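You operate a simulated robot arm through the tools that you are given. There is no shell and no other tool.

The job below is to be done with a simulated robot arm. You get a single attempt, and the scene is never put back.

TASK
Peel the liner off the clamped black panel, then free the panel.
Fine: peel while the vice holds it; liner into the grey tray, panel on the bench between the vice and that tray.
Where things are to end (x, y in the base frame): black panel within 0.05 m of [0.56, -0.03].

Only the result counts: the job must be done as asked and must still hold three seconds after the hand-in. Knocking over, shifting, dropping, spilling or breaking anything else fails it.

THE ROBOT
A 7-joint arm with a two-finger parallel gripper, fixed in place. Base frame: the origin is on the floor under the middle of its stand, x ahead of it, y to its left, z up; the work surface is at about z = 0.8. Lengths are in m, angles in degrees, forces in N, time in s.
With the tool pointing down near the work surface it reaches from about 0.24 to 0.68 m from the base axis. Its first joint turns from -66.0 to 66.0 degrees. Payload 2.4 kg.
The tool frame sits at the grasp point between the pads (the TCP): z along the fingers, y along the line on which they close. The tips reach 0.03 m beyond it. The gripper opens to 0.094 m. The fingers are 0.028 m wide and 0.01 m thick; the gripper's body (0.05 by 0.096 m) begins 0.055 m behind the TCP.
Orientation is that of the tool frame in the base frame, as a unit quaternion [w, x, y, z]. With the fingers straight down and closing along the base's y, the tool's x points along the base's -x, its y along +y and its z along -z.

THE INTERFACE
- The arm moves only by the tool servo_tool. Its arguments are lists of equal length, an entry for each row: "linear": the shift along the tool's x, y, z in units of 25 mm (1.0 is 25 mm), a list of three; "turn": the turn, a rotation vector about the tool's x, y, z in units of 6 degrees (1.0 is 6 degrees), a list of three. In form: {"linear": [[dx, dy, dz], ...], "turn": [[ax, ay, az], ...]}. A call has 1 to 20 rows; each row shifts and turns the commanded pose from where the row before left it, along the tool's axes as they then stand. "hand" is the gripper command, from -1 (shut) to 1 (fully open), values between in proportion, set as the call begins (left out, the last holds). A call with a number of a shift or a turn outside -1 to 1 is refused whole. Each row takes 0.2 s and may step no farther than 0.05 m and 8.6 degrees from the row before; otherwise, or with a gripper value out of range, the whole call is refused. Where a pose cannot be reached the arm comes as near as it can. A force on the tool above 40 N (or 10 N above the force at the start of the call, whichever is more), or a blocked arm, ends the call early, and 0.2 s more pass. The fingers move at their own pace (about 0.153 m/s each) and stop on an object; they squeeze with about 37 N. The grip force told is the motor's: it shows also when the fingers shut on nothing. Time passes only in rows, and 0.2 s behind the last, so rows that do not move let the fingers close. It gives the time, the measured TCP pose, the force on the tool (base axes), the opening and the grip force at its end, in the units of the frame above (readings bear some noise), with the torque about the TCP (base axes, N m) and any sound that the robot's microphone picked up.
- Cameras (640 x 400 px; columns grow to the right, rows downward): "scene" is fixed at [0.0436, 0.4763, 1.449]; the picture's right is [-0.68, -0.73, 0.00], its down [-0.38, 0.36, -0.85] and it looks along [0.62, -0.58, -0.52] (base axes); focal length 322 px, centre (320, 200). "wrist" rides on the gripper at [0.076, 0.014, -0.102] in the tool frame; the picture's right is [-0.18, 0.98, 0.00], its down [-0.75, -0.14, -0.64] and it looks along [-0.63, -0.12, 0.77] (tool axes); focal length 243 px, centre (320, 200).
- capture(camera): a new picture of that camera. It takes no simulated time.
- locate(camera, pixels): there is no depth. For up to 12 entries [column, row, z] of the newest picture of that camera ("zoom" is the newest enlarged one), the place [x, y] in the base frame at which the ray of that pixel passes the height z, good to about 0.003 m. It takes no simulated time.
- zoom(camera, box): a new picture of the part [left, top, right, bottom] of that camera's present view, enlarged. It takes no simulated time.
- finish_job(): hands the job in; it is judged then, once.

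Unless the task says otherwise, let go and move clear before handing in.

The tools are called after "Call:" as name(argument=value, ...) on one line, values as JSON. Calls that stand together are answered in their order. servo_tool: Moves the arm, as the interface text tells. Its arguments: {"type":"object","properties":{"linear":{"type":"array"},"turn":{"type":"array"},"hand":{"type":"number"}},"required":["linear","turn"]} The other tools are called the same way: capture (camera) takes a picture; locate (camera, pixels) gives the place at which the rays of pixels pass given heights; zoom (camera, box) takes an enlarged picture of a part of a camera's view; finish_job () hands the job in.

At the start:

```text
t: 0.0
tcp_pos: [0.4188, 0.0032, 1.1696]
tcp_rot: [0.001, 0.0, 1.0, 0.0]
contact_force: [0.7, -0.6, -1.0]
moment: [0.03, 0.01, -0.01]
finger_gap: 0.0939
grip_force: 0.1
```

scene: 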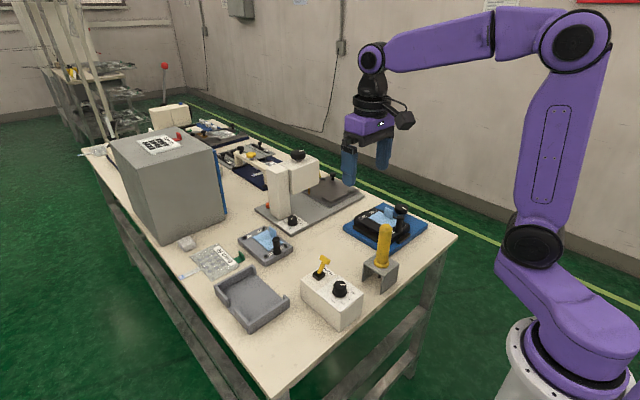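
wrist: 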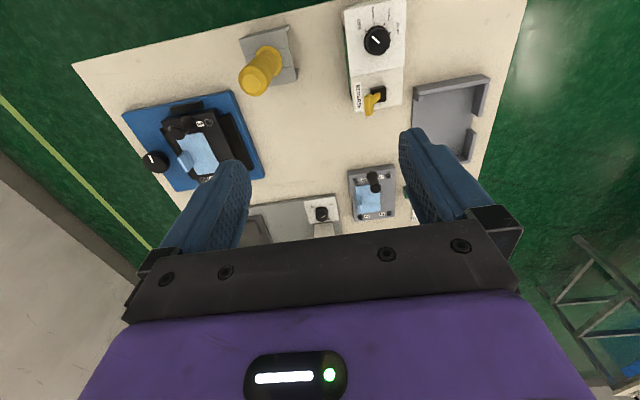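

The scene picture shows a blue-based vice with a black panel and a light-blue liner near (385,218), and a grey tray near (250,295). There is another panel with a blue film near (265,242), so I'll zoom in to tell them apart.

Call:
zoom(camera="scene", box=[320, 180, 460, 300])

Call:
zoom(camera="scene", box=[170, 200, 370, 340])

Call:
zoom(camera="wrist", box=[110, 80, 270, 200])

Call:
zoom(camera="wrist", box=[330, 0, 500, 230])

```text
3.33 times, centred on (390, 240) of scene
```

zoom: 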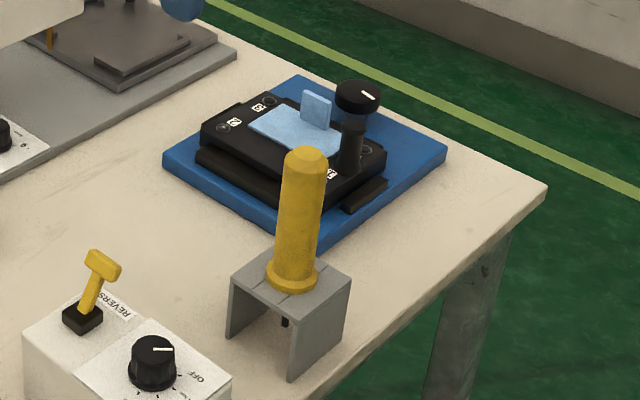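

```text
2.86 times, centred on (270, 270) of scene
```

zoom: 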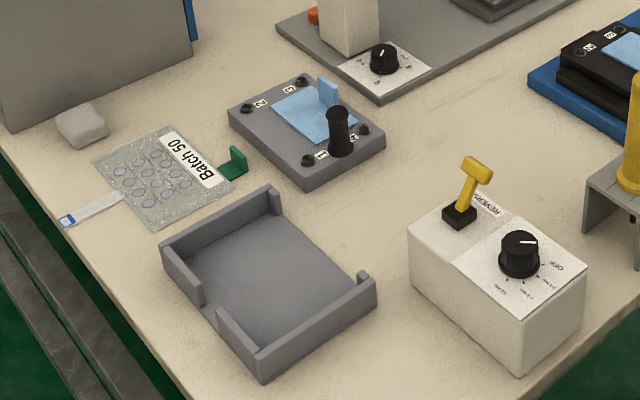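

```text
3.33 times, centred on (190, 140) of wrist
```

zoom: 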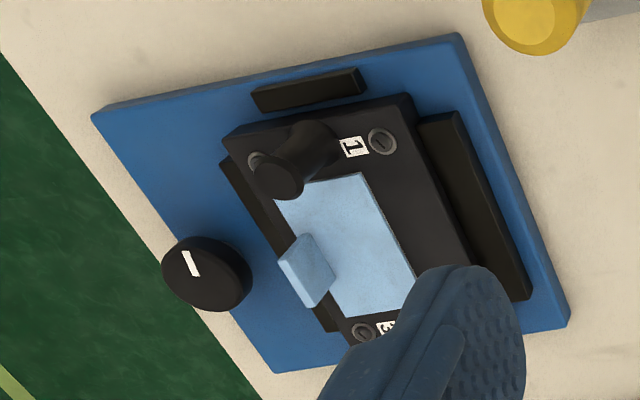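

```text
1.74 times, centred on (415, 115) of wrist
```

zoom: 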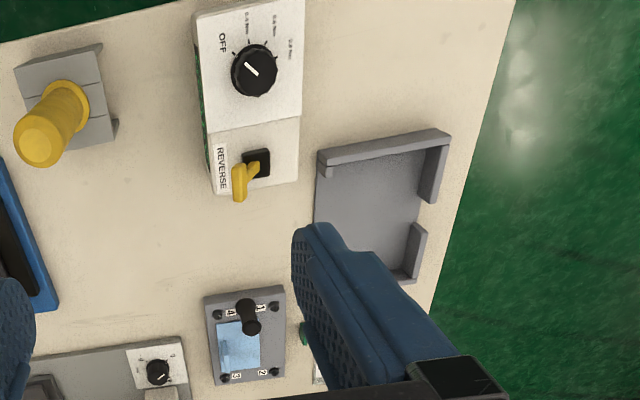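

The clamped black panel with the light-blue liner and pull tab sits in the blue vice. There is a similar grey panel I must leave alone, and a black knob with a white mark at the vice's corner. I'll locate the main points.

Call:
locate(camera="wrist", pixels=[[134, 112, 0.815], [225, 91, 0.815], [252, 176, 0.815], [180, 190, 0.815], [157, 162, 0.86], [187, 161, 0.87], [178, 129, 0.88], [166, 120, 0.84], [210, 106, 0.84], [414, 88, 0.8], [487, 77, 0.8], [470, 162, 0.8]])

Call:
locate(camera="scene", pixels=[[345, 232, 0.8], [390, 254, 0.8], [427, 226, 0.815], [385, 203, 0.815], [398, 211, 0.86], [389, 210, 0.87], [396, 221, 0.88], [364, 219, 0.84], [378, 227, 0.84], [215, 285, 0.83], [254, 268, 0.83], [290, 296, 0.83]])

Call:
zoom(camera="scene", box=[355, 190, 425, 245])

```text
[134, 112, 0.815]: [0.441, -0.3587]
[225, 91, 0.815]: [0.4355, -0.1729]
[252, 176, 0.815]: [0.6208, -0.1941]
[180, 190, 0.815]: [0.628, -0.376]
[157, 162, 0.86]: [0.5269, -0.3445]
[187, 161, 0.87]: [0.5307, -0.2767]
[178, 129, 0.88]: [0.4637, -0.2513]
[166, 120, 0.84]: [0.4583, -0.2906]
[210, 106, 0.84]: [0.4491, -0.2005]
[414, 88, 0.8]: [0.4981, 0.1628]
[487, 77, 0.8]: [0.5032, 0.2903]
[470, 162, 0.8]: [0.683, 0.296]
```

```text
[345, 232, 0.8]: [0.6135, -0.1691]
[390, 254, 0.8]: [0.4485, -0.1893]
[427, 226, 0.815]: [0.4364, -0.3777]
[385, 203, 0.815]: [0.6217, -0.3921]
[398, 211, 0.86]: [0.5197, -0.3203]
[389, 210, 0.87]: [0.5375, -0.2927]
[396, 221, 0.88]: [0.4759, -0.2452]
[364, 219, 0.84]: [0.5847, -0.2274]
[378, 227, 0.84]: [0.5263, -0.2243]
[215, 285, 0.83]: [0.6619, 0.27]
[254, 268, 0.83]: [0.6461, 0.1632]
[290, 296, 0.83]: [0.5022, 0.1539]
```

```text
7.27 times, centred on (390, 218) of scene
```

zoom: 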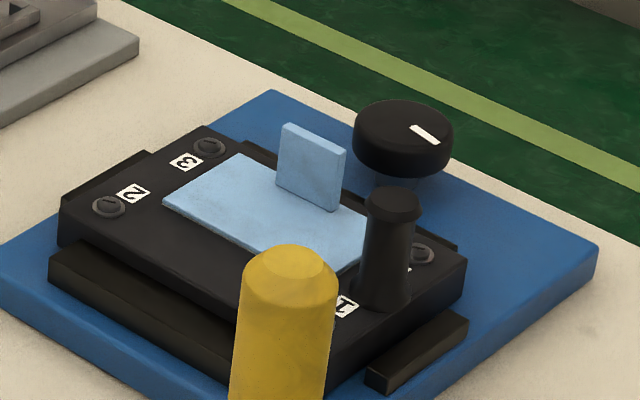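

The vice base spans about x 0.44–0.63, y −0.19 to −0.385, with the knob near (0.52,−0.335). The tray is centred near (0.58,0.225). I'll move the wrist camera over the vice for a closer view.

Call:
servo_tool(linear=[[0.155, -0.973, 0.3], [0.155, -0.973, 0.3], [0.155, -0.973, 0.4], [0.155, -0.973, 0.4], [0.155, -0.973, 0.5], [0.155, -0.973, 0.5], [0.155, -0.973, 0.6], [0.155, -0.973, 0.6], [0.155, -0.973, 0.6], [0.155, -0.973, 0.6]], turn=[[0, 0, 0], [0, 0, 0], [0, 0, 0], [0, 0, 0], [0, 0, 0], [0, 0, 0], [0, 0, 0], [0, 0, 0], [0, 0, 0], [0, 0, 0]])

Call:
capture(camera="wrist")

Call:
capture(camera="scene")

```text
t: 2.2
tcp_pos: [0.3796, -0.2388, 1.0503]
tcp_rot: [0.0, 0.0, 1.0, 0.0]
contact_force: [-1.4, 0.0, -0.5]
moment: [0.03, -0.01, 0.01]
finger_gap: 0.0942
grip_force: 0.1
```

```text
taken
```

wrist: 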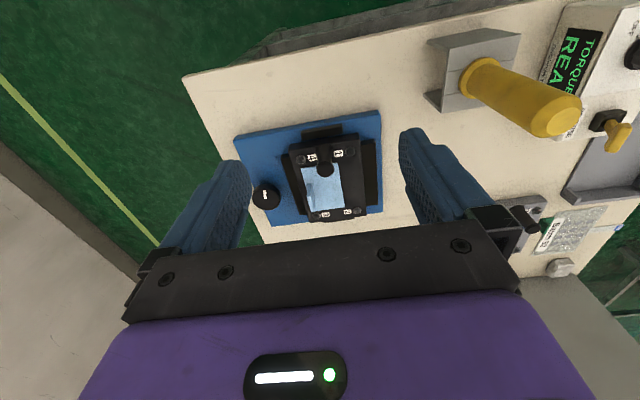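

```text
taken
```

scene: 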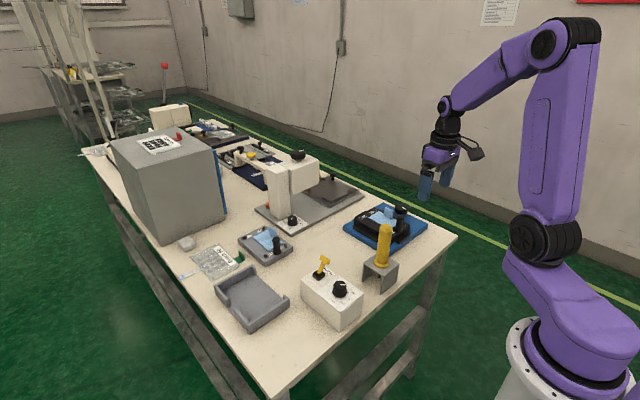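

The vice now sits between the fingers around (315,175) in the wrist view. I'll zoom in on it.

Call:
zoom(camera="wrist", box=[225, 100, 405, 235])

Call:
locate(camera="wrist", pixels=[[234, 140, 0.815], [380, 110, 0.815], [383, 205, 0.815], [272, 224, 0.815], [265, 196, 0.86], [325, 168, 0.88], [316, 196, 0.87]])

```text
2.96 times, centred on (315, 168) of wrist
```

zoom: 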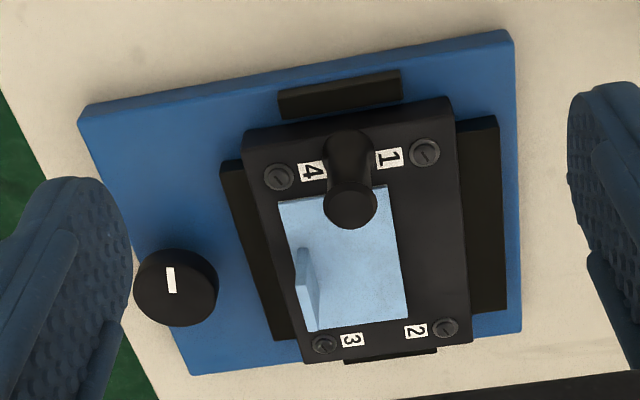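

```text
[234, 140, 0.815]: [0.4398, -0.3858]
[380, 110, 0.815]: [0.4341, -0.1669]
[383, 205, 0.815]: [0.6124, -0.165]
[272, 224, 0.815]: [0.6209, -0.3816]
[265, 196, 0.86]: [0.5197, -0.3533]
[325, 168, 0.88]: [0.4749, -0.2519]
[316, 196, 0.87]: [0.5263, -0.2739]
```

The vice has jaws on both y sides, end stops along x, and a knob at zoom (175,285). The liner's tab stands in the x–z plane. I'll zoom closer and triangulate heights.

Call:
zoom(camera="wrist", box=[285, 130, 365, 225])

Call:
locate(camera="zoom", pixels=[[320, 200, 0.82], [320, 200, 0.9]])

Call:
zoom(camera="wrist", box=[240, 165, 300, 225])

Call:
zoom(camera="scene", box=[355, 195, 415, 245])

```text
4.21 times, centred on (325, 178) of wrist
```

zoom: 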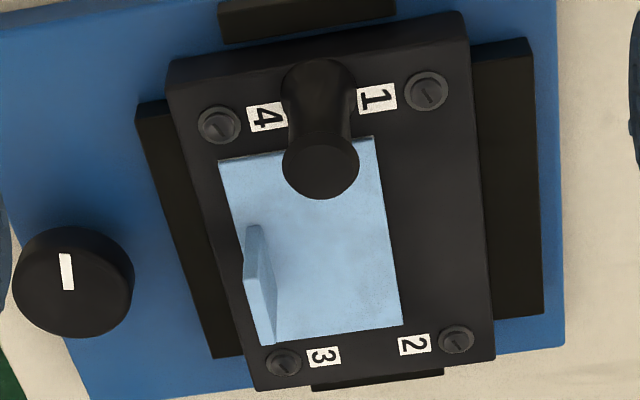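

```text
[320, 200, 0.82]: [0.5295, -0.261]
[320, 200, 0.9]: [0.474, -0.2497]
```

```text
6.67 times, centred on (270, 195) of wrist
```

zoom: 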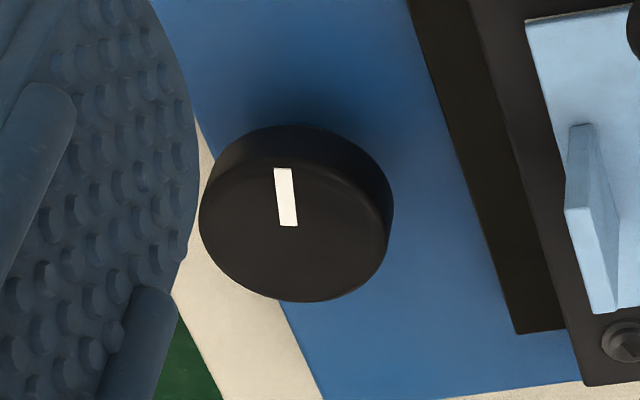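

```text
8.00 times, centred on (385, 220) of scene
```

zoom: 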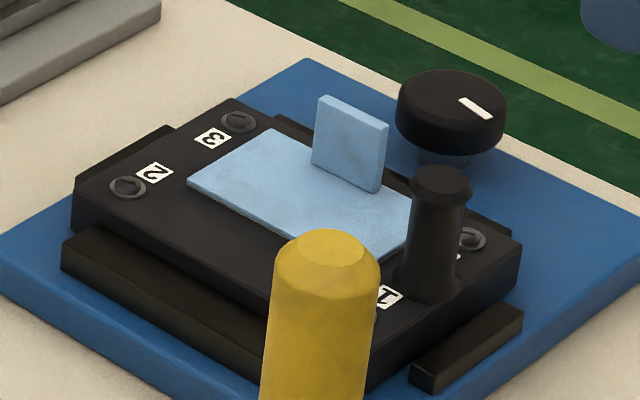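

I have matching features in both views: tab top corners, knob top, post top and panel corners. I'll query each ray at two heights to triangulate them.

Call:
locate(camera="wrist", pixels=[[308.8, 196.05, 0.85], [308.8, 196.05, 0.9], [312.3, 211.5, 0.85], [312.3, 211.5, 0.9], [266.25, 197.25, 0.85], [266.25, 197.25, 0.9], [323.8, 169.2, 0.85], [323.8, 169.2, 0.9], [291.3, 150.9, 0.85], [359, 138.3, 0.85], [309.6, 222.2, 0.85], [366.6, 215, 0.85]])

Call:
locate(camera="scene", pixels=[[393.1, 210.5, 0.85], [393.1, 210.5, 0.9], [385, 207.1, 0.85], [385, 207.1, 0.9], [401.4, 207.5, 0.85], [401.4, 207.5, 0.9], [400, 217.5, 0.85], [400, 217.5, 0.9], [410.2, 225, 0.85], [410.2, 225, 0.83], [374, 207.2, 0.85], [354, 220.6, 0.85]])

```text
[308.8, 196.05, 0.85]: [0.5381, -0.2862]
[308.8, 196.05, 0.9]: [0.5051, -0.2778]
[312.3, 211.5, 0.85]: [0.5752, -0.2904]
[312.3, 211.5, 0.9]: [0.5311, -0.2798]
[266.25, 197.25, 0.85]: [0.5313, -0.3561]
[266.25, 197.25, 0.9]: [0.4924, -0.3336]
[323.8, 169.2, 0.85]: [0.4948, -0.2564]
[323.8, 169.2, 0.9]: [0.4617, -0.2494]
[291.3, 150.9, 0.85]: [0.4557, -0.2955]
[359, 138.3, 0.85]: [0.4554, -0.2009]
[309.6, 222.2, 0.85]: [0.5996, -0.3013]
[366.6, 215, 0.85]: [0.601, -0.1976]
```

```text
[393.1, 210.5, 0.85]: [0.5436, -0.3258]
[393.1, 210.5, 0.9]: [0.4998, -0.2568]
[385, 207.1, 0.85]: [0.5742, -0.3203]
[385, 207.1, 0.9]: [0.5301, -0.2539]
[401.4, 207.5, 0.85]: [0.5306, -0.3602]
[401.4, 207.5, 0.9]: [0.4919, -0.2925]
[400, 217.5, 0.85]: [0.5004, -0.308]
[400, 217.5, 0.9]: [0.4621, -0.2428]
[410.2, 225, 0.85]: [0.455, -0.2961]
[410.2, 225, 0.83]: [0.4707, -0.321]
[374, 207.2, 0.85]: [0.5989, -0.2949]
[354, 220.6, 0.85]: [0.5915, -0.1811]
```

Triangulation puts the tab top centre at about (0.534,−0.283,0.88) and the panel top at z≈0.85. The post top is at about (0.464,−0.250,0.894), and the knob top at about (0.528,−0.354,0.855). I'll move above the tab with a half-open gripper and look again.

Call:
servo_tool(linear=[[-0.7725, -0.221, 0.2], [-0.7725, -0.221, 0.3], [-0.7725, -0.221, 0.4], [-0.7725, -0.221, 0.5], [-0.7725, -0.221, 0.5], [-0.7725, -0.221, 0.5], [-0.7725, -0.221, 0.6], [-0.7725, -0.221, 0.6]], turn=[[0, 0, 0], [0, 0, 0], [0, 0, 0], [0, 0, 0], [0, 0, 0], [0, 0, 0], [0, 0, 0], [0, 0, 0]], hand=0.0)

Call:
capture(camera="wrist")

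Call:
capture(camera="scene")

```text
t: 4.0
tcp_pos: [0.5362, -0.2825, 0.96]
tcp_rot: [0.001, 0.0, 1.0, 0.0]
contact_force: [0.5, 0.2, 0.4]
moment: [-0.04, 0.01, 0.0]
finger_gap: 0.0467
grip_force: 0.1
```

```text
taken
```

wrist: 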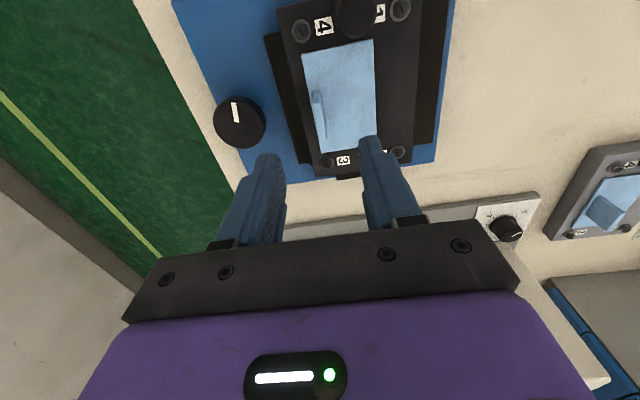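

```text
taken
```

scene: 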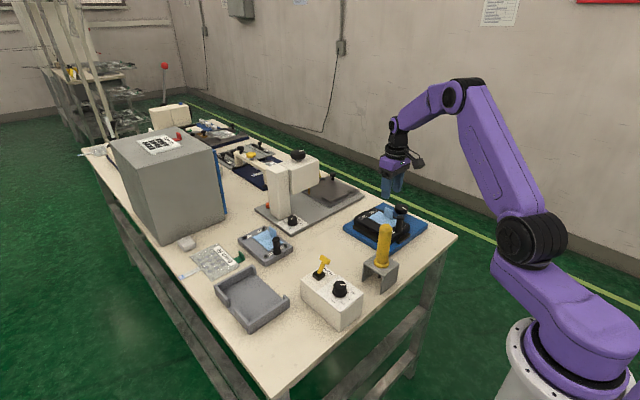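

The tab is visible at about (318,112), slightly ahead of the fingertips. I'll zoom to measure its top precisely.

Call:
zoom(camera="wrist", box=[270, 60, 370, 160])

Call:
zoom(camera="wrist", box=[190, 0, 470, 190])

```text
4.00 times, centred on (320, 110) of wrist
```

zoom: 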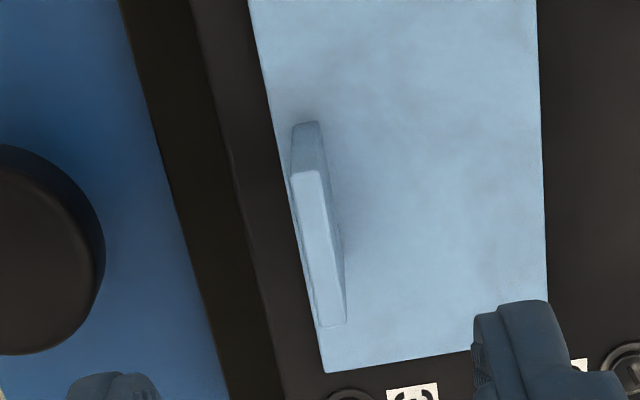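

```text
2.11 times, centred on (330, 95) of wrist
```

zoom: 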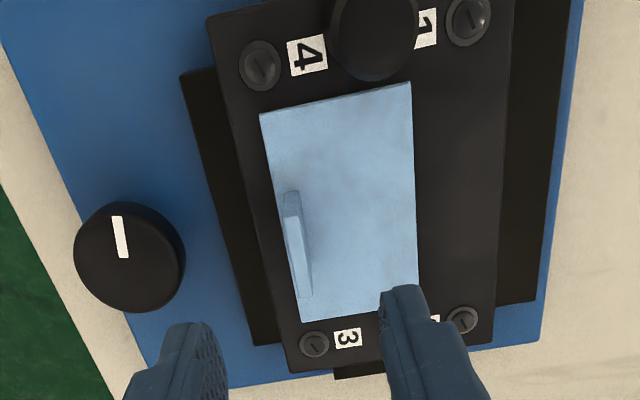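

I'll locate the tab's top and base points, the liner corners and other features in this nearer view.

Call:
locate(camera="wrist", pixels=[[319.9, 121.75, 0.88], [316.6, 102.5, 0.88], [323.1, 141.1, 0.88], [316.3, 90.5, 0.853], [316.6, 102.5, 0.875], [301.5, 54, 0.852], [372, 39, 0.852], [376, 134, 0.852], [321.5, 153, 0.852], [240, 122, 0.855], [254, 190, 0.845], [280, 50, 0.835]])

Call:
locate(camera="scene", pixels=[[239, 242, 0.83], [265, 227, 0.83], [293, 246, 0.83], [268, 264, 0.8], [255, 210, 0.8], [296, 233, 0.8], [360, 192, 0.8], [301, 297, 0.85], [362, 306, 0.85], [385, 228, 0.95], [363, 272, 0.84], [398, 264, 0.84]])

```text
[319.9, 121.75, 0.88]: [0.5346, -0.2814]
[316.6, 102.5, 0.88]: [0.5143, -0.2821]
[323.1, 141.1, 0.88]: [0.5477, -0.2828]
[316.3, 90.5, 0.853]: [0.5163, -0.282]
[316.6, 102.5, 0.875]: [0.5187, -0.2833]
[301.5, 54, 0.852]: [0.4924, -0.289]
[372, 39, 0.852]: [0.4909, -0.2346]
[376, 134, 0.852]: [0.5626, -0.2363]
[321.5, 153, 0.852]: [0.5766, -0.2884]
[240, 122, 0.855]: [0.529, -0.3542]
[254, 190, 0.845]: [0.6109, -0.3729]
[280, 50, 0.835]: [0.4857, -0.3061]
```

```text
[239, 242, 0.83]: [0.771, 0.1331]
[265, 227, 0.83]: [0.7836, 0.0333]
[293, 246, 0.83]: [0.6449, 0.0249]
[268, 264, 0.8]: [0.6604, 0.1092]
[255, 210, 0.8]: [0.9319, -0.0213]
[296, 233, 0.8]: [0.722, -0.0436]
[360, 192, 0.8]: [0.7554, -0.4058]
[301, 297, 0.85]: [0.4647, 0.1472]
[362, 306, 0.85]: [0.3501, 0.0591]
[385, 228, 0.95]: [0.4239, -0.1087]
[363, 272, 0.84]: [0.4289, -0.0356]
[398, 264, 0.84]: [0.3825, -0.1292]
```

The tab spans x 0.515–0.549 at y≈−0.282 with zero yaw, which suits the present gripper direction. I'll descend so the fingertips stop about 7 mm above the liner.

Call:
servo_tool(linear=[[0.06, 0, 0.6], [0.06, 0, 0.6], [0, 0, 0.6], [0, 0, 0.5], [0, 0, 0.4], [0, 0, 0.14]], turn=[[0, 0, 0], [0, 0, 0], [0, 0, 0], [0, 0, 0], [0, 0, 0], [0, 0, 0]])

Call:
capture(camera="wrist")

Call:
zoom(camera="scene", box=[340, 160, 440, 250])

```text
t: 5.4
tcp_pos: [0.5313, -0.285, 0.8882]
tcp_rot: [0.0, 0.001, 1.0, 0.001]
contact_force: [1.1, 0.2, -0.4]
moment: [-0.01, -0.01, 0.04]
finger_gap: 0.0468
grip_force: 0.1
```

```text
taken
```

wrist: 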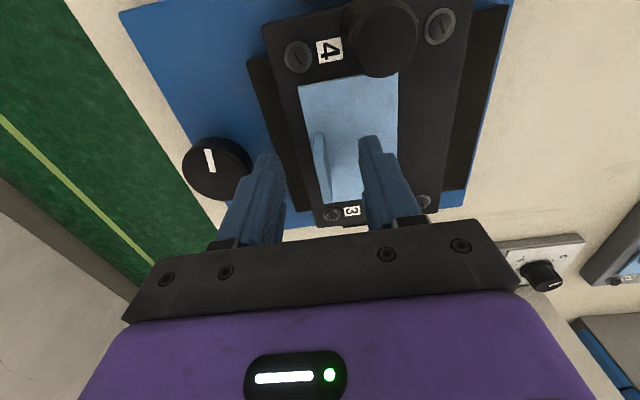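

```text
4.44 times, centred on (390, 205) of scene
```

zoom: 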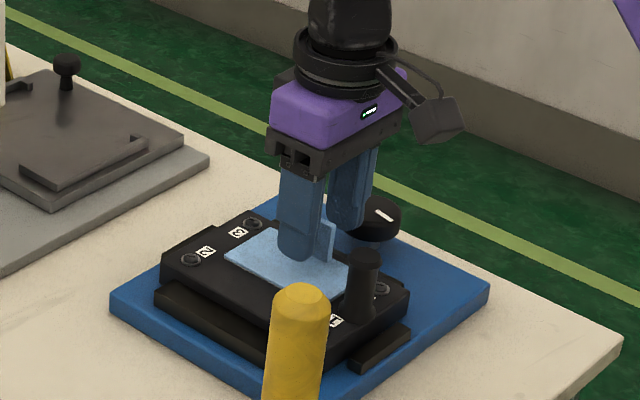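

The tab at wrist (318,165) is centred between the fingertips at (265,165) and (372,150). I'll close on it.

Call:
servo_tool(linear=[[0, 0, 0], [0, 0, 0], [0, 0, 0]], turn=[[0, 0, 0], [0, 0, 0], [0, 0, 0]], hand=-1)

Call:
capture(camera="wrist")

Call:
zoom(camera="scene", box=[340, 160, 440, 250])

```text
t: 6.2
tcp_pos: [0.5313, -0.284, 0.89]
tcp_rot: [0.001, 0.0, 1.0, -0.001]
contact_force: [0.5, 0.7, -0.7]
moment: [0.01, -0.01, -0.01]
finger_gap: 0.0041
grip_force: 36.4
heard: snap
```

```text
taken
```

wrist: 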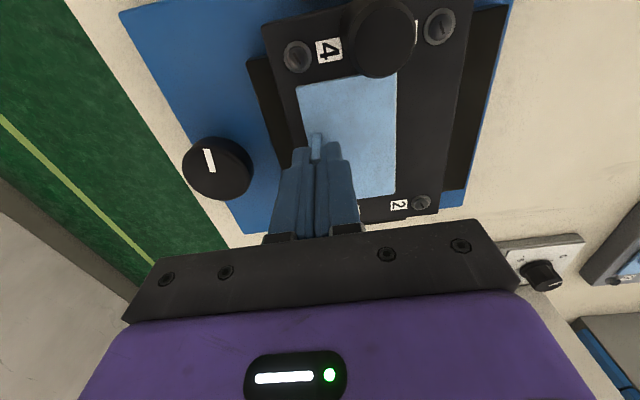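

```text
4.44 times, centred on (390, 205) of scene
```

zoom: 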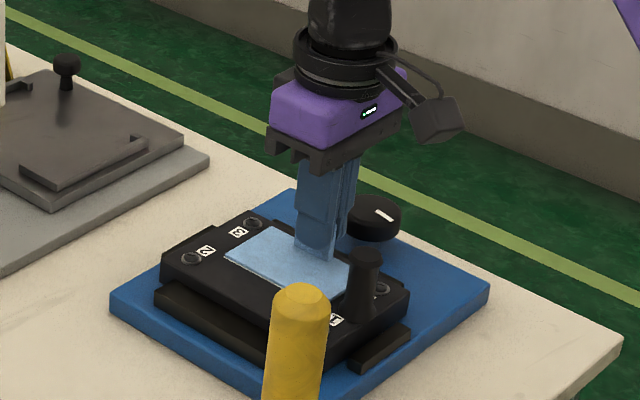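

The gripper holds the tab with a 4.1 mm gap and 36 N, and a snap was heard. I'll pull up gently in small steps and watch the force.

Call:
servo_tool(linear=[[0, 0, -0.1], [0, 0, -0.1], [0, 0, -0.1], [0, 0, -0.1]], turn=[[0, 0, 0], [0, 0, 0], [0, 0, 0], [0, 0, 0]])

Call:
capture(camera="wrist")

Call:
zoom(camera="scene", box=[340, 160, 440, 250])

```text
t: 7.2
tcp_pos: [0.5305, -0.2857, 0.8987]
tcp_rot: [0.0, 0.001, 1.0, -0.001]
contact_force: [0.2, -0.5, 0.1]
moment: [0.01, -0.01, 0.02]
finger_gap: 0.0044
grip_force: 36.4
```

```text
taken
```

wrist: 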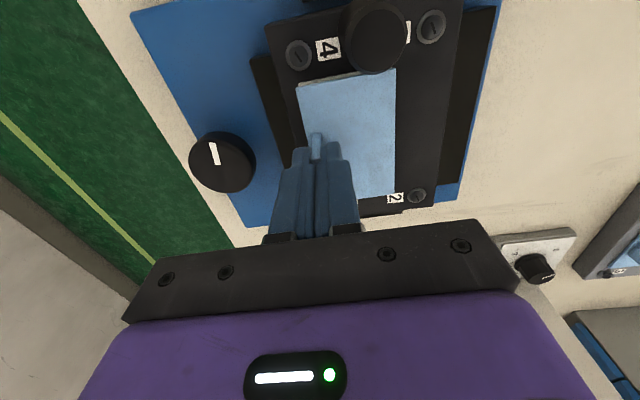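

```text
4.44 times, centred on (390, 205) of scene
```

zoom: 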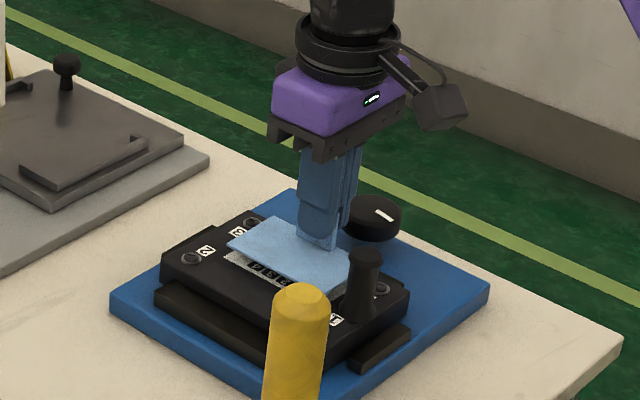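

The liner has lifted cleanly; scene zoom (265,265) shows the display exposed beneath it. I'll raise it well clear of the vice.

Call:
servo_tool(linear=[[0, 0, -0.3], [0, 0, -0.5], [0, 0, -0.8], [0, 0, -0.9], [0, 0, -1], [0, 0, -1], [0, 0, -1], [0, 0, -0.8], [0, 0, -0.5]], turn=[[0, 0, 0], [0, 0, 0], [0, 0, 0], [0, 0, 0], [0, 0, 0], [0, 0, 0], [0, 0, 0], [0, 0, 0], [0, 0, 0]])

Call:
capture(camera="wrist")

Call:
capture(camera="scene")

Call:
zoom(camera="scene", box=[340, 130, 460, 250])

```text
t: 9.2
tcp_pos: [0.5308, -0.2857, 1.0694]
tcp_rot: [0.0, 0.0, 1.0, 0.0]
contact_force: [-0.3, -0.3, 0.5]
moment: [0.01, 0.01, 0.02]
finger_gap: 0.0045
grip_force: 36.9
```

```text
taken
```

wrist: 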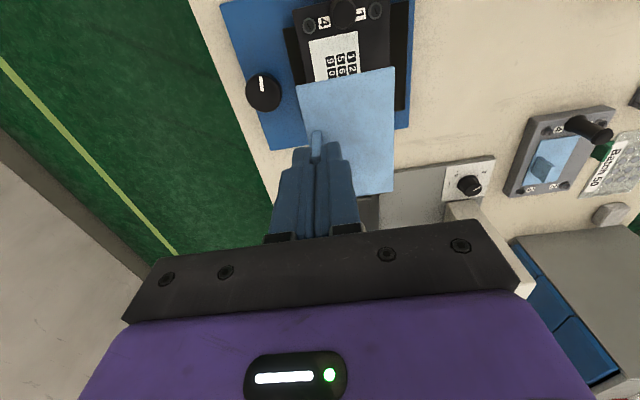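

```text
taken
```

scene: 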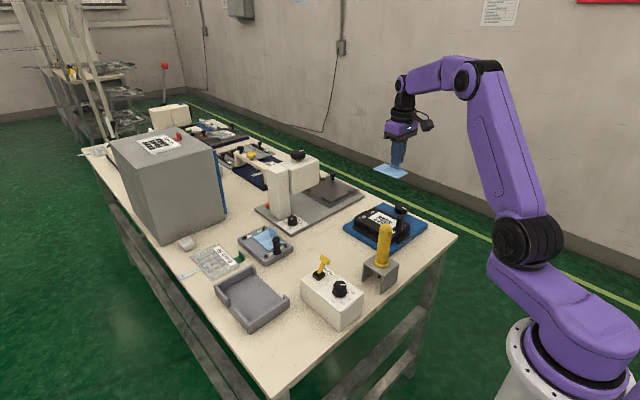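

```text
3.33 times, centred on (400, 190) of scene
```

zoom: 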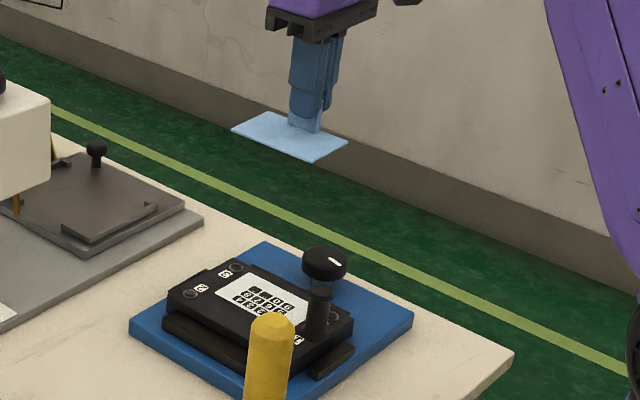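

The liner is held flat under the fingers, and the vice now shows the bare keypad. Before crossing I'll check the press head's position and the tray corners.

Call:
locate(camera="scene", pixels=[[320, 170, 0.95], [320, 170, 1.0], [264, 165, 1.0], [298, 153, 1.0], [292, 219, 0.82], [254, 317, 0.83], [289, 297, 0.83], [215, 285, 0.83], [254, 267, 0.83], [322, 257, 0.9], [325, 259, 0.9]])

Call:
zoom(camera="scene", box=[200, 140, 360, 340])

```text
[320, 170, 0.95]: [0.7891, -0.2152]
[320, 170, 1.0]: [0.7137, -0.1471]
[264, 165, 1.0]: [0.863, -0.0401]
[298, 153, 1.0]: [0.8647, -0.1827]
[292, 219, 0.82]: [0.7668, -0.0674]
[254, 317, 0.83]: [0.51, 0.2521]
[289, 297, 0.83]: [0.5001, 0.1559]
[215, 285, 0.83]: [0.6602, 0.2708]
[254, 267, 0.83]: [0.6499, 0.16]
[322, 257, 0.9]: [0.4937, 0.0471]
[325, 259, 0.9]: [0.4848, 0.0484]
```

```text
2.00 times, centred on (280, 240) of scene
```

zoom: 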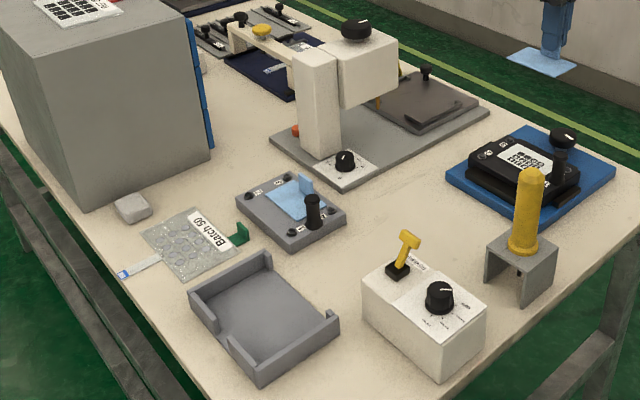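

The press head is beyond x≈0.7, so the path at x≈0.53–0.58 and z≈1.07 is clear. I'll carry the liner over to above the tray.

Call:
servo_tool(linear=[[0, 0.5, 0], [0, 0.8, 0], [0, 1, 0], [0, 1, 0], [0, 1, 0], [0, 1, 0], [0, 1, 0], [0, 1, 0], [-0.1, 1, 0], [-0.2, 0.97, 0], [-0.2, 0.97, 0], [-0.2, 0.97, 0], [-0.2, 0.97, 0], [-0.2, 0.97, 0], [-0.2, 0.97, 0], [-0.2, 0.97, 0], [-0.2, 0.97, 0], [-0.2, 0.97, 0], [-0.18, 0.97, 0], [0, 0.8, 0]], turn=[[0, 0, 0], [0, 0, 0], [0, 0, 0], [0, 0, 0], [0, 0, 0], [0, 0, 0], [0, 0, 0], [0, 0, 0], [0, 0, 0], [0, 0, 0], [0, 0, 0], [0, 0, 0], [0, 0, 0], [0, 0, 0], [0, 0, 0], [0, 0, 0], [0, 0, 0], [0, 0, 0], [0, 0, 0], [0, 0, 0]])

Call:
capture(camera="wrist")

Call:
capture(camera="scene")

```text
t: 13.4
tcp_pos: [0.584, 0.1854, 1.0693]
tcp_rot: [0.0, 0.0, 1.0, 0.0]
contact_force: [0.6, 0.0, 0.6]
moment: [0.01, 0.02, -0.01]
finger_gap: 0.0044
grip_force: 37.1
```

```text
taken
```

wrist: 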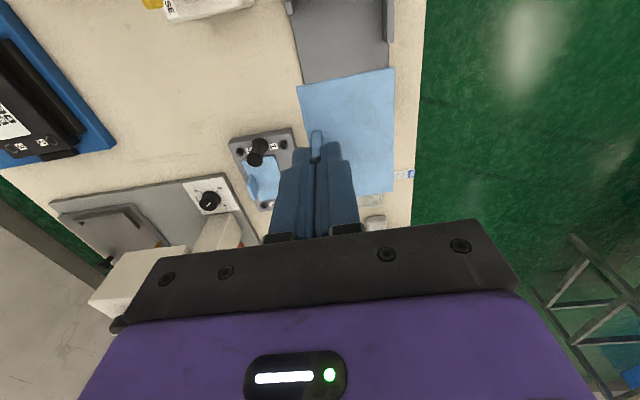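

```text
taken
```

scene: 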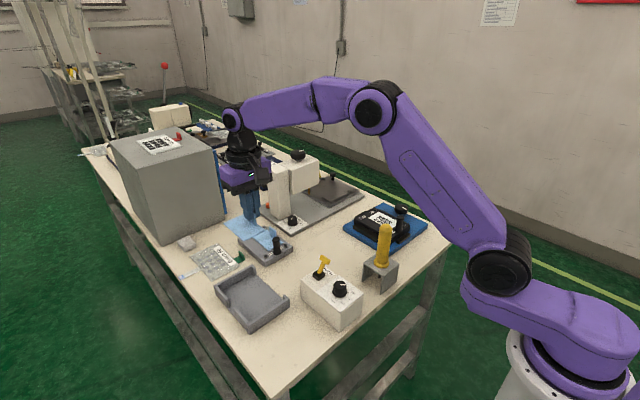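

The TCP is at (0.584,0.185), and combining both cameras puts the tray at x 0.49–0.66, y 0.155–0.275. I'll nudge to (0.577,0.193), so the liner is centred in it, and descend partway.

Call:
servo_tool(linear=[[0.12, 0.15, 0.5], [0.12, 0.15, 0.8], [0, 0, 0.9], [0, 0, 0.9], [0, 0, 0.9], [0, 0, 0.8], [0, 0, 0.5]], turn=[[0, 0, 0], [0, 0, 0], [0, 0, 0], [0, 0, 0], [0, 0, 0], [0, 0, 0], [0, 0, 0]])

Call:
capture(camera="wrist")

Call:
zoom(camera="scene", box=[170, 180, 330, 340])

```text
t: 15.0
tcp_pos: [0.5769, 0.1938, 0.9351]
tcp_rot: [0.0, 0.001, 1.0, 0.0]
contact_force: [-0.4, -0.1, -1.2]
moment: [0.0, -0.01, 0.02]
finger_gap: 0.0045
grip_force: 36.9
```

```text
taken
```

wrist: 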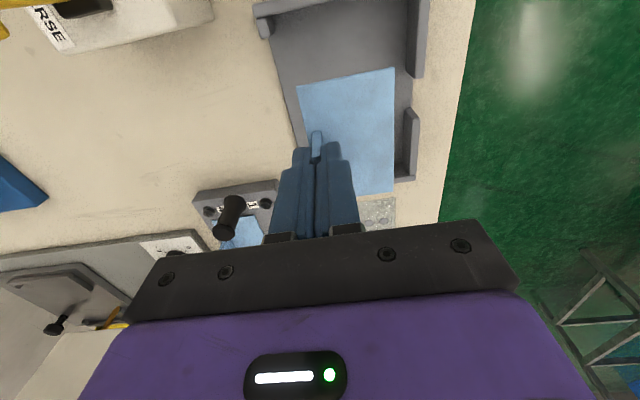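

```text
2.50 times, centred on (250, 260) of scene
```

zoom: 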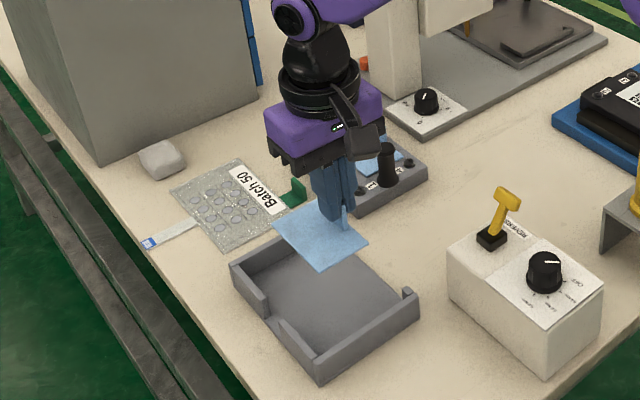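

The liner now hovers over the tray in both views. I'll locate the tray's edges from this close view before lowering.

Call:
locate(camera="wrist", pixels=[[270, 45, 0.806], [296, 130, 0.806], [408, 72, 0.806], [404, 78, 0.83], [398, 182, 0.806], [262, 36, 0.806], [404, 0, 0.806], [298, 88, 0.897], [395, 68, 0.897], [393, 193, 0.897]])

Call:
locate(camera="scene", pixels=[[250, 328, 0.8], [289, 302, 0.8], [216, 287, 0.83], [254, 268, 0.83], [216, 296, 0.8]])

```text
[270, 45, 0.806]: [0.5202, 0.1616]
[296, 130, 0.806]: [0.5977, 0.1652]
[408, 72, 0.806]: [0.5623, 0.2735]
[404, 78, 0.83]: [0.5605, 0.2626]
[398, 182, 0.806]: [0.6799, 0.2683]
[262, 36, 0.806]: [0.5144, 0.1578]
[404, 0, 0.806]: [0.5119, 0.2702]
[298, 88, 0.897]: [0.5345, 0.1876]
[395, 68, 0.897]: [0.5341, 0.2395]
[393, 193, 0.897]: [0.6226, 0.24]
```

```text
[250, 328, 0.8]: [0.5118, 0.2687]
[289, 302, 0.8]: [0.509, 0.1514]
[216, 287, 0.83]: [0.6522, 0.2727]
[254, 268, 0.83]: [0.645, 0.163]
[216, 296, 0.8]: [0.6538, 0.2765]
```

The liner is at x 0.534–0.622, y 0.188–0.240, inside the tray interior of about x 0.51–0.65, y 0.165–0.268. I'll lower it to just above the tray floor.

Call:
servo_tool(linear=[[0, 0, 0.5], [0, 0, 0.7], [0, 0, 0.7], [0, 0, 0.6], [0, 0, 0.4], [0, 0, 0.3], [0, 0, 0.15]], turn=[[0, 0, 0], [0, 0, 0], [0, 0, 0], [0, 0, 0], [0, 0, 0], [0, 0, 0], [0, 0, 0]])

Call:
zoom(camera="scene", box=[200, 220, 310, 340])

Call:
capture(camera="wrist")

```text
t: 16.6
tcp_pos: [0.577, 0.1939, 0.8526]
tcp_rot: [0.001, 0.0, 1.0, 0.0]
contact_force: [-3.1, -2.4, 8.1]
moment: [-0.01, -0.19, 0.0]
finger_gap: 0.0045
grip_force: 36.7
```

```text
3.33 times, centred on (255, 280) of scene
```

zoom: 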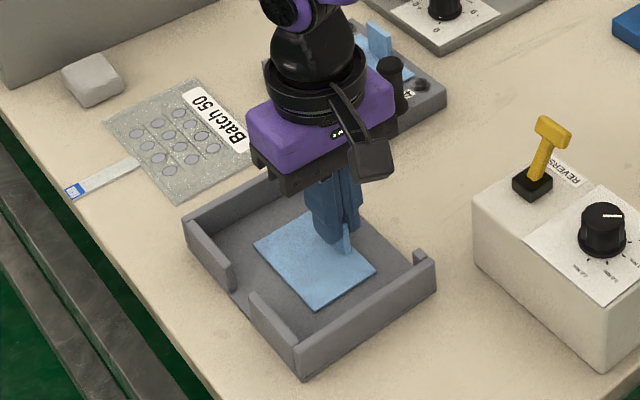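

```text
taken
```

wrist: 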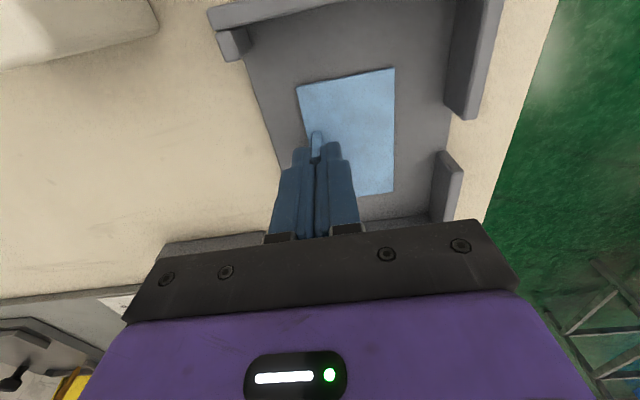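

The 8 N upward force shows the liner resting on the tray floor, well inside the walls. I'll ease up a millimetre and open the fingers slightly.

Call:
servo_tool(linear=[[0, 0, -0.04]], turn=[[0, 0, 0]])

Call:
servo_tool(linear=[[0, 0, 0], [0, 0, 0]], turn=[[0, 0, 0], [0, 0, 0]], hand=-0.5)

Call:
servo_tool(linear=[[0, 0, -0.2], [0, 0, -0.4], [0, 0, -0.6], [0, 0, -0.8]], turn=[[0, 0, 0], [0, 0, 0], [0, 0, 0], [0, 0, 0]])

Call:
capture(camera="wrist")

Call:
zoom(camera="scene", box=[200, 220, 310, 340])

```text
t: 17.0
tcp_pos: [0.5772, 0.1933, 0.8517]
tcp_rot: [0.001, 0.0, 1.0, 0.0]
contact_force: [1.6, -1.5, 1.8]
moment: [-0.01, -0.16, -0.08]
finger_gap: 0.0042
grip_force: 37.3
```

```text
t: 17.6
tcp_pos: [0.5774, 0.1938, 0.853]
tcp_rot: [0.0, 0.0, 1.0, -0.001]
contact_force: [-0.1, -0.3, 0.1]
moment: [0.02, -0.01, 0.01]
finger_gap: 0.0236
grip_force: 0.1
```

```text
t: 18.6
tcp_pos: [0.5767, 0.1921, 0.905]
tcp_rot: [0.001, 0.0, 1.0, 0.0]
contact_force: [-0.3, 0.2, -0.8]
moment: [0.02, 0.0, 0.01]
finger_gap: 0.0236
grip_force: 0.1
```

```text
taken
```

wrist: 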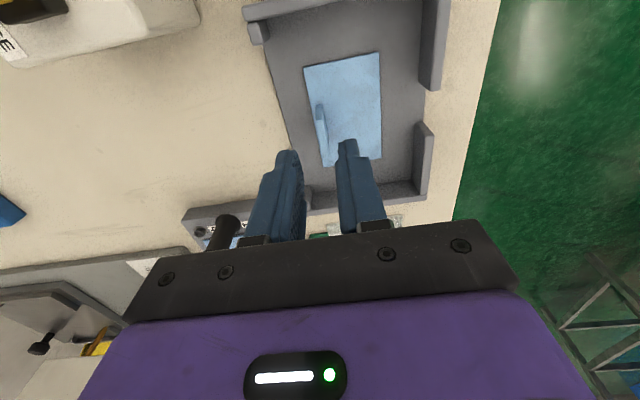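

```text
3.33 times, centred on (255, 280) of scene
```

zoom: 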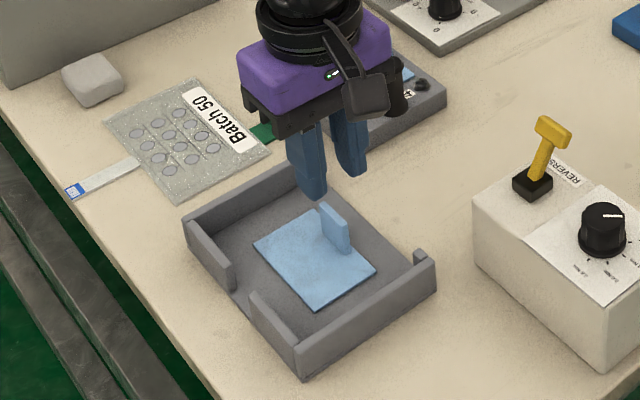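

The liner lies flat in the tray, tab up, and the fingers are clear. I'll rise and go back to the vice to study the knob.

Call:
servo_tool(linear=[[0, 0, -0.8], [0, 0, -1], [0, 0, -1], [0, 0, -1], [0, 0, -1], [0, 0, -1], [0, 0, -0.8]], turn=[[0, 0, 0], [0, 0, 0], [0, 0, 0], [0, 0, 0], [0, 0, 0], [0, 0, 0], [0, 0, 0]])

Call:
servo_tool(linear=[[0.2, -1, 0], [0.2, -1, 0], [0.2, -1, 0], [0.2, -1, 0], [0.2, -1, 0], [0.2, -1, 0], [0.2, -1, 0], [0.2, -1, 0], [0.2, -1, 0], [0.2, -1, 0], [0.2, -1, 0], [0.2, -1, 0], [0.2, -1, 0], [0.2, -1, 0], [0.2, -1, 0], [0.2, -1, 0], [0.2, -1, 0.2], [0.2, -1, 0.4], [0.2, -1, 0.4], [0.2, -1, 0.4]], turn=[[0, 0, 0], [0, 0, 0], [0, 0, 0], [0, 0, 0], [0, 0, 0], [0, 0, 0], [0, 0, 0], [0, 0, 0], [0, 0, 0], [0, 0, 0], [0, 0, 0], [0, 0, 0], [0, 0, 0], [0, 0, 0], [0, 0, 0], [0, 0, 0], [0, 0, 0], [0, 0, 0], [0, 0, 0], [0, 0, 0]])

Call:
capture(camera="wrist")

Call:
zoom(camera="scene", box=[340, 180, 440, 260])

```text
t: 20.2
tcp_pos: [0.5761, 0.1949, 1.0684]
tcp_rot: [0.0, 0.0, 1.0, 0.0]
contact_force: [0.8, -0.8, -0.1]
moment: [-0.01, 0.02, -0.02]
finger_gap: 0.0233
grip_force: 0.1
```

```text
t: 24.4
tcp_pos: [0.4744, -0.3079, 1.0342]
tcp_rot: [0.0, -0.001, 1.0, 0.0]
contact_force: [-0.7, -0.1, -0.2]
moment: [0.05, -0.01, 0.01]
finger_gap: 0.0234
grip_force: 0.0
```

```text
taken
```

wrist: 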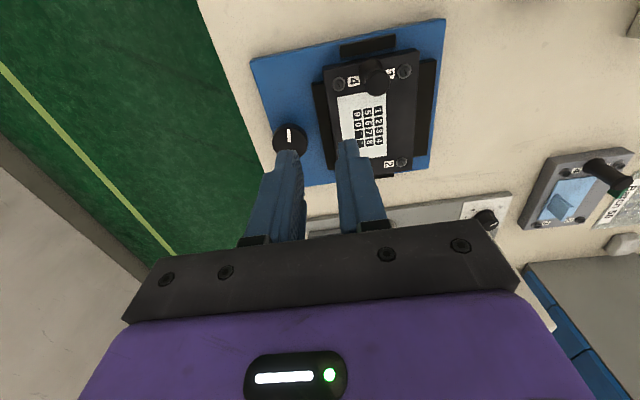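

```text
5.00 times, centred on (390, 220) of scene
```

zoom: 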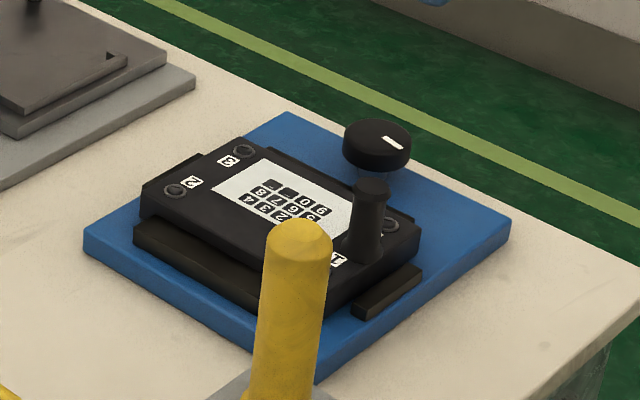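

The knob is at wrist (290,140) with its white mark pointing toward the robot. I'll zoom on it in both views.

Call:
zoom(camera="wrist", box=[255, 95, 355, 185])

Call:
zoom(camera="scene", box=[380, 190, 430, 230])

Call:
locate(camera="wrist", pixels=[[289, 138, 0.855], [277, 138, 0.855], [303, 140, 0.855], [313, 85, 0.83], [332, 170, 0.83], [320, 82, 0.83], [335, 145, 0.83]])

```text
4.44 times, centred on (305, 140) of wrist
```

zoom: 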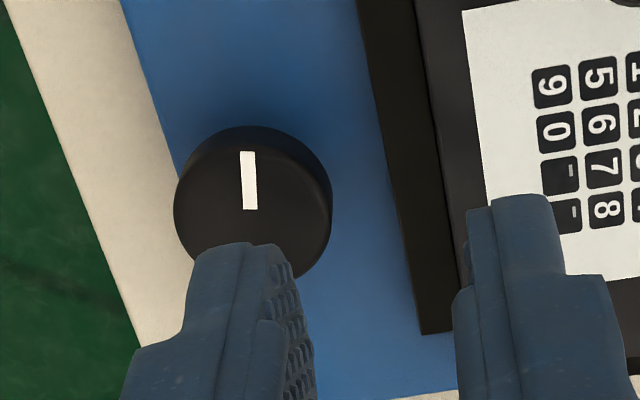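

```text
10.00 times, centred on (405, 210) of scene
```

zoom: 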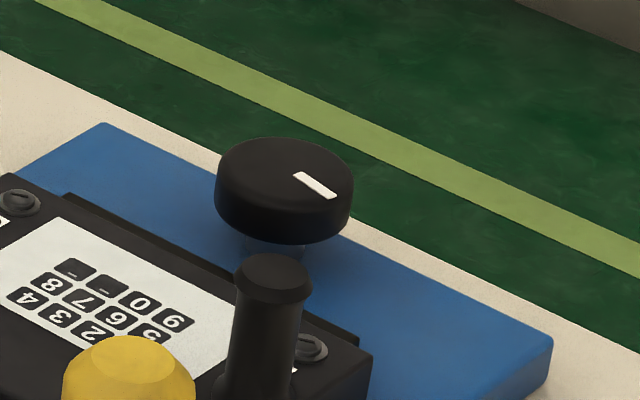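

```text
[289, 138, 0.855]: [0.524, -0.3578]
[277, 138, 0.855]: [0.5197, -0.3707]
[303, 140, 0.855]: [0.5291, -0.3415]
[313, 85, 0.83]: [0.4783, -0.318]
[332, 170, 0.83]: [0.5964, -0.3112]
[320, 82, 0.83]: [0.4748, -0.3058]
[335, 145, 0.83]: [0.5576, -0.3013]
```

The mark points along −x and its inner end appears to be at the knob centre. I'll triangulate the knob centre and heights using the mark ends in both views.

Call:
locate(camera="wrist", pixels=[[289.2, 142.7, 0.85], [289.2, 142.7, 0.87], [288.6, 129.2, 0.85], [288.6, 129.2, 0.87], [320, 87, 0.84], [331, 168, 0.84]])

Call:
locate(camera="scene", pixels=[[402.7, 207.5, 0.85], [402.7, 207.5, 0.87], [406.3, 209.7, 0.85], [406.3, 209.7, 0.87], [401.4, 208, 0.85], [401.4, 208, 0.87], [379.5, 209.5, 0.84], [409, 224, 0.84]])

```text
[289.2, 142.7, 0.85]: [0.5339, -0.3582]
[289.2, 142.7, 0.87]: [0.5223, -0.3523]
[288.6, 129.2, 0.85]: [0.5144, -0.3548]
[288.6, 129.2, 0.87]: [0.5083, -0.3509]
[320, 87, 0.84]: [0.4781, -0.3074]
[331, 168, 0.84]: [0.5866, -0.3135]
```

```text
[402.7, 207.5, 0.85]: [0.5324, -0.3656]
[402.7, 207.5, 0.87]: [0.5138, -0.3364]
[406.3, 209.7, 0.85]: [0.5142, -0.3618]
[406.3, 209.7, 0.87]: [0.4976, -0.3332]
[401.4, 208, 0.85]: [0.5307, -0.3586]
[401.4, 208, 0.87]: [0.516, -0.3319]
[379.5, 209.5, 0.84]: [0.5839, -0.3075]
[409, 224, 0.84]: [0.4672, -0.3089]
```

The knob centre is about (0.528,−0.354), top z≈0.856, diameter about 46 mm, and the jaw top is about z 0.84 with its edge at y≈−0.31. I'll move above the knob, open to about 70 mm, and turn the tool 90° clockwise so there's room to turn the knob counter-clockwise.

Call:
servo_tool(linear=[[-0.536, -0.461, 0.6], [-0.536, -0.461, 0.8], [-0.536, -0.461, 0.8], [-0.536, -0.461, 0.8], [0, 0, 0.5], [0, 0, 0.3]], turn=[[0, 0, 0], [0, 0, 0], [0, 0, 0], [0, 0, 0], [0, 0, 0], [0, 0, 0]], hand=0.5)

Call:
servo_tool(linear=[[0, 0, 0], [0, 0, 0], [0, 0, 0], [0, 0, 0], [0, 0, 0], [0, 0, 0], [0, 0, 0], [0, 0, 0], [0, 0, 0], [0, 0, 0], [0, 0, 0], [0, 0, 0], [0, 0, 0], [0, 0, 0], [0, 0, 0]], turn=[[0, 0, 1], [0, 0, 1], [0, 0, 1], [0, 0, 1], [0, 0, 1], [0, 0, 1], [0, 0, 1], [0, 0, 1], [0, 0, 1], [0, 0, 1], [0, 0, 1], [0, 0, 1], [0, 0, 1], [0, 0, 1], [0, 0, 1]])

Call:
capture(camera="wrist")

Call:
capture(camera="scene")

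```text
t: 25.8
tcp_pos: [0.528, -0.353, 0.9386]
tcp_rot: [-0.001, 0.0, 1.0, 0.0]
contact_force: [0.0, -0.2, 1.3]
moment: [0.01, 0.02, -0.04]
finger_gap: 0.0704
grip_force: 0.1
```

```text
t: 29.0
tcp_pos: [0.5308, -0.3525, 0.9398]
tcp_rot: [0.0, 0.708, 0.706, 0.0]
contact_force: [0.2, 0.6, 0.2]
moment: [-0.02, 0.03, -0.01]
finger_gap: 0.0705
grip_force: 0.0
```

```text
taken
```

wrist: 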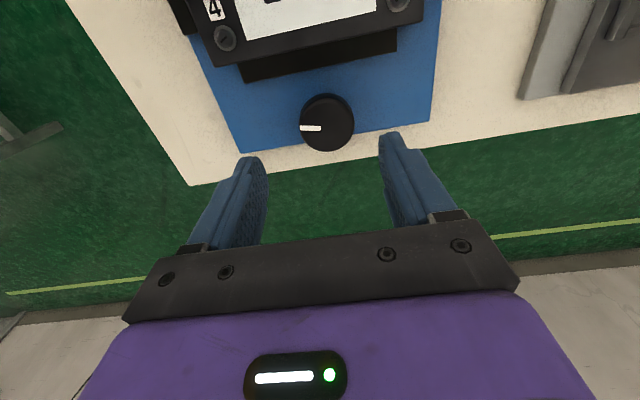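

```text
taken
```

scene: 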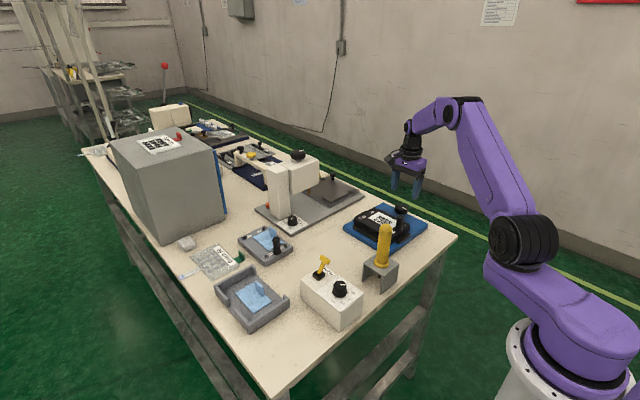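

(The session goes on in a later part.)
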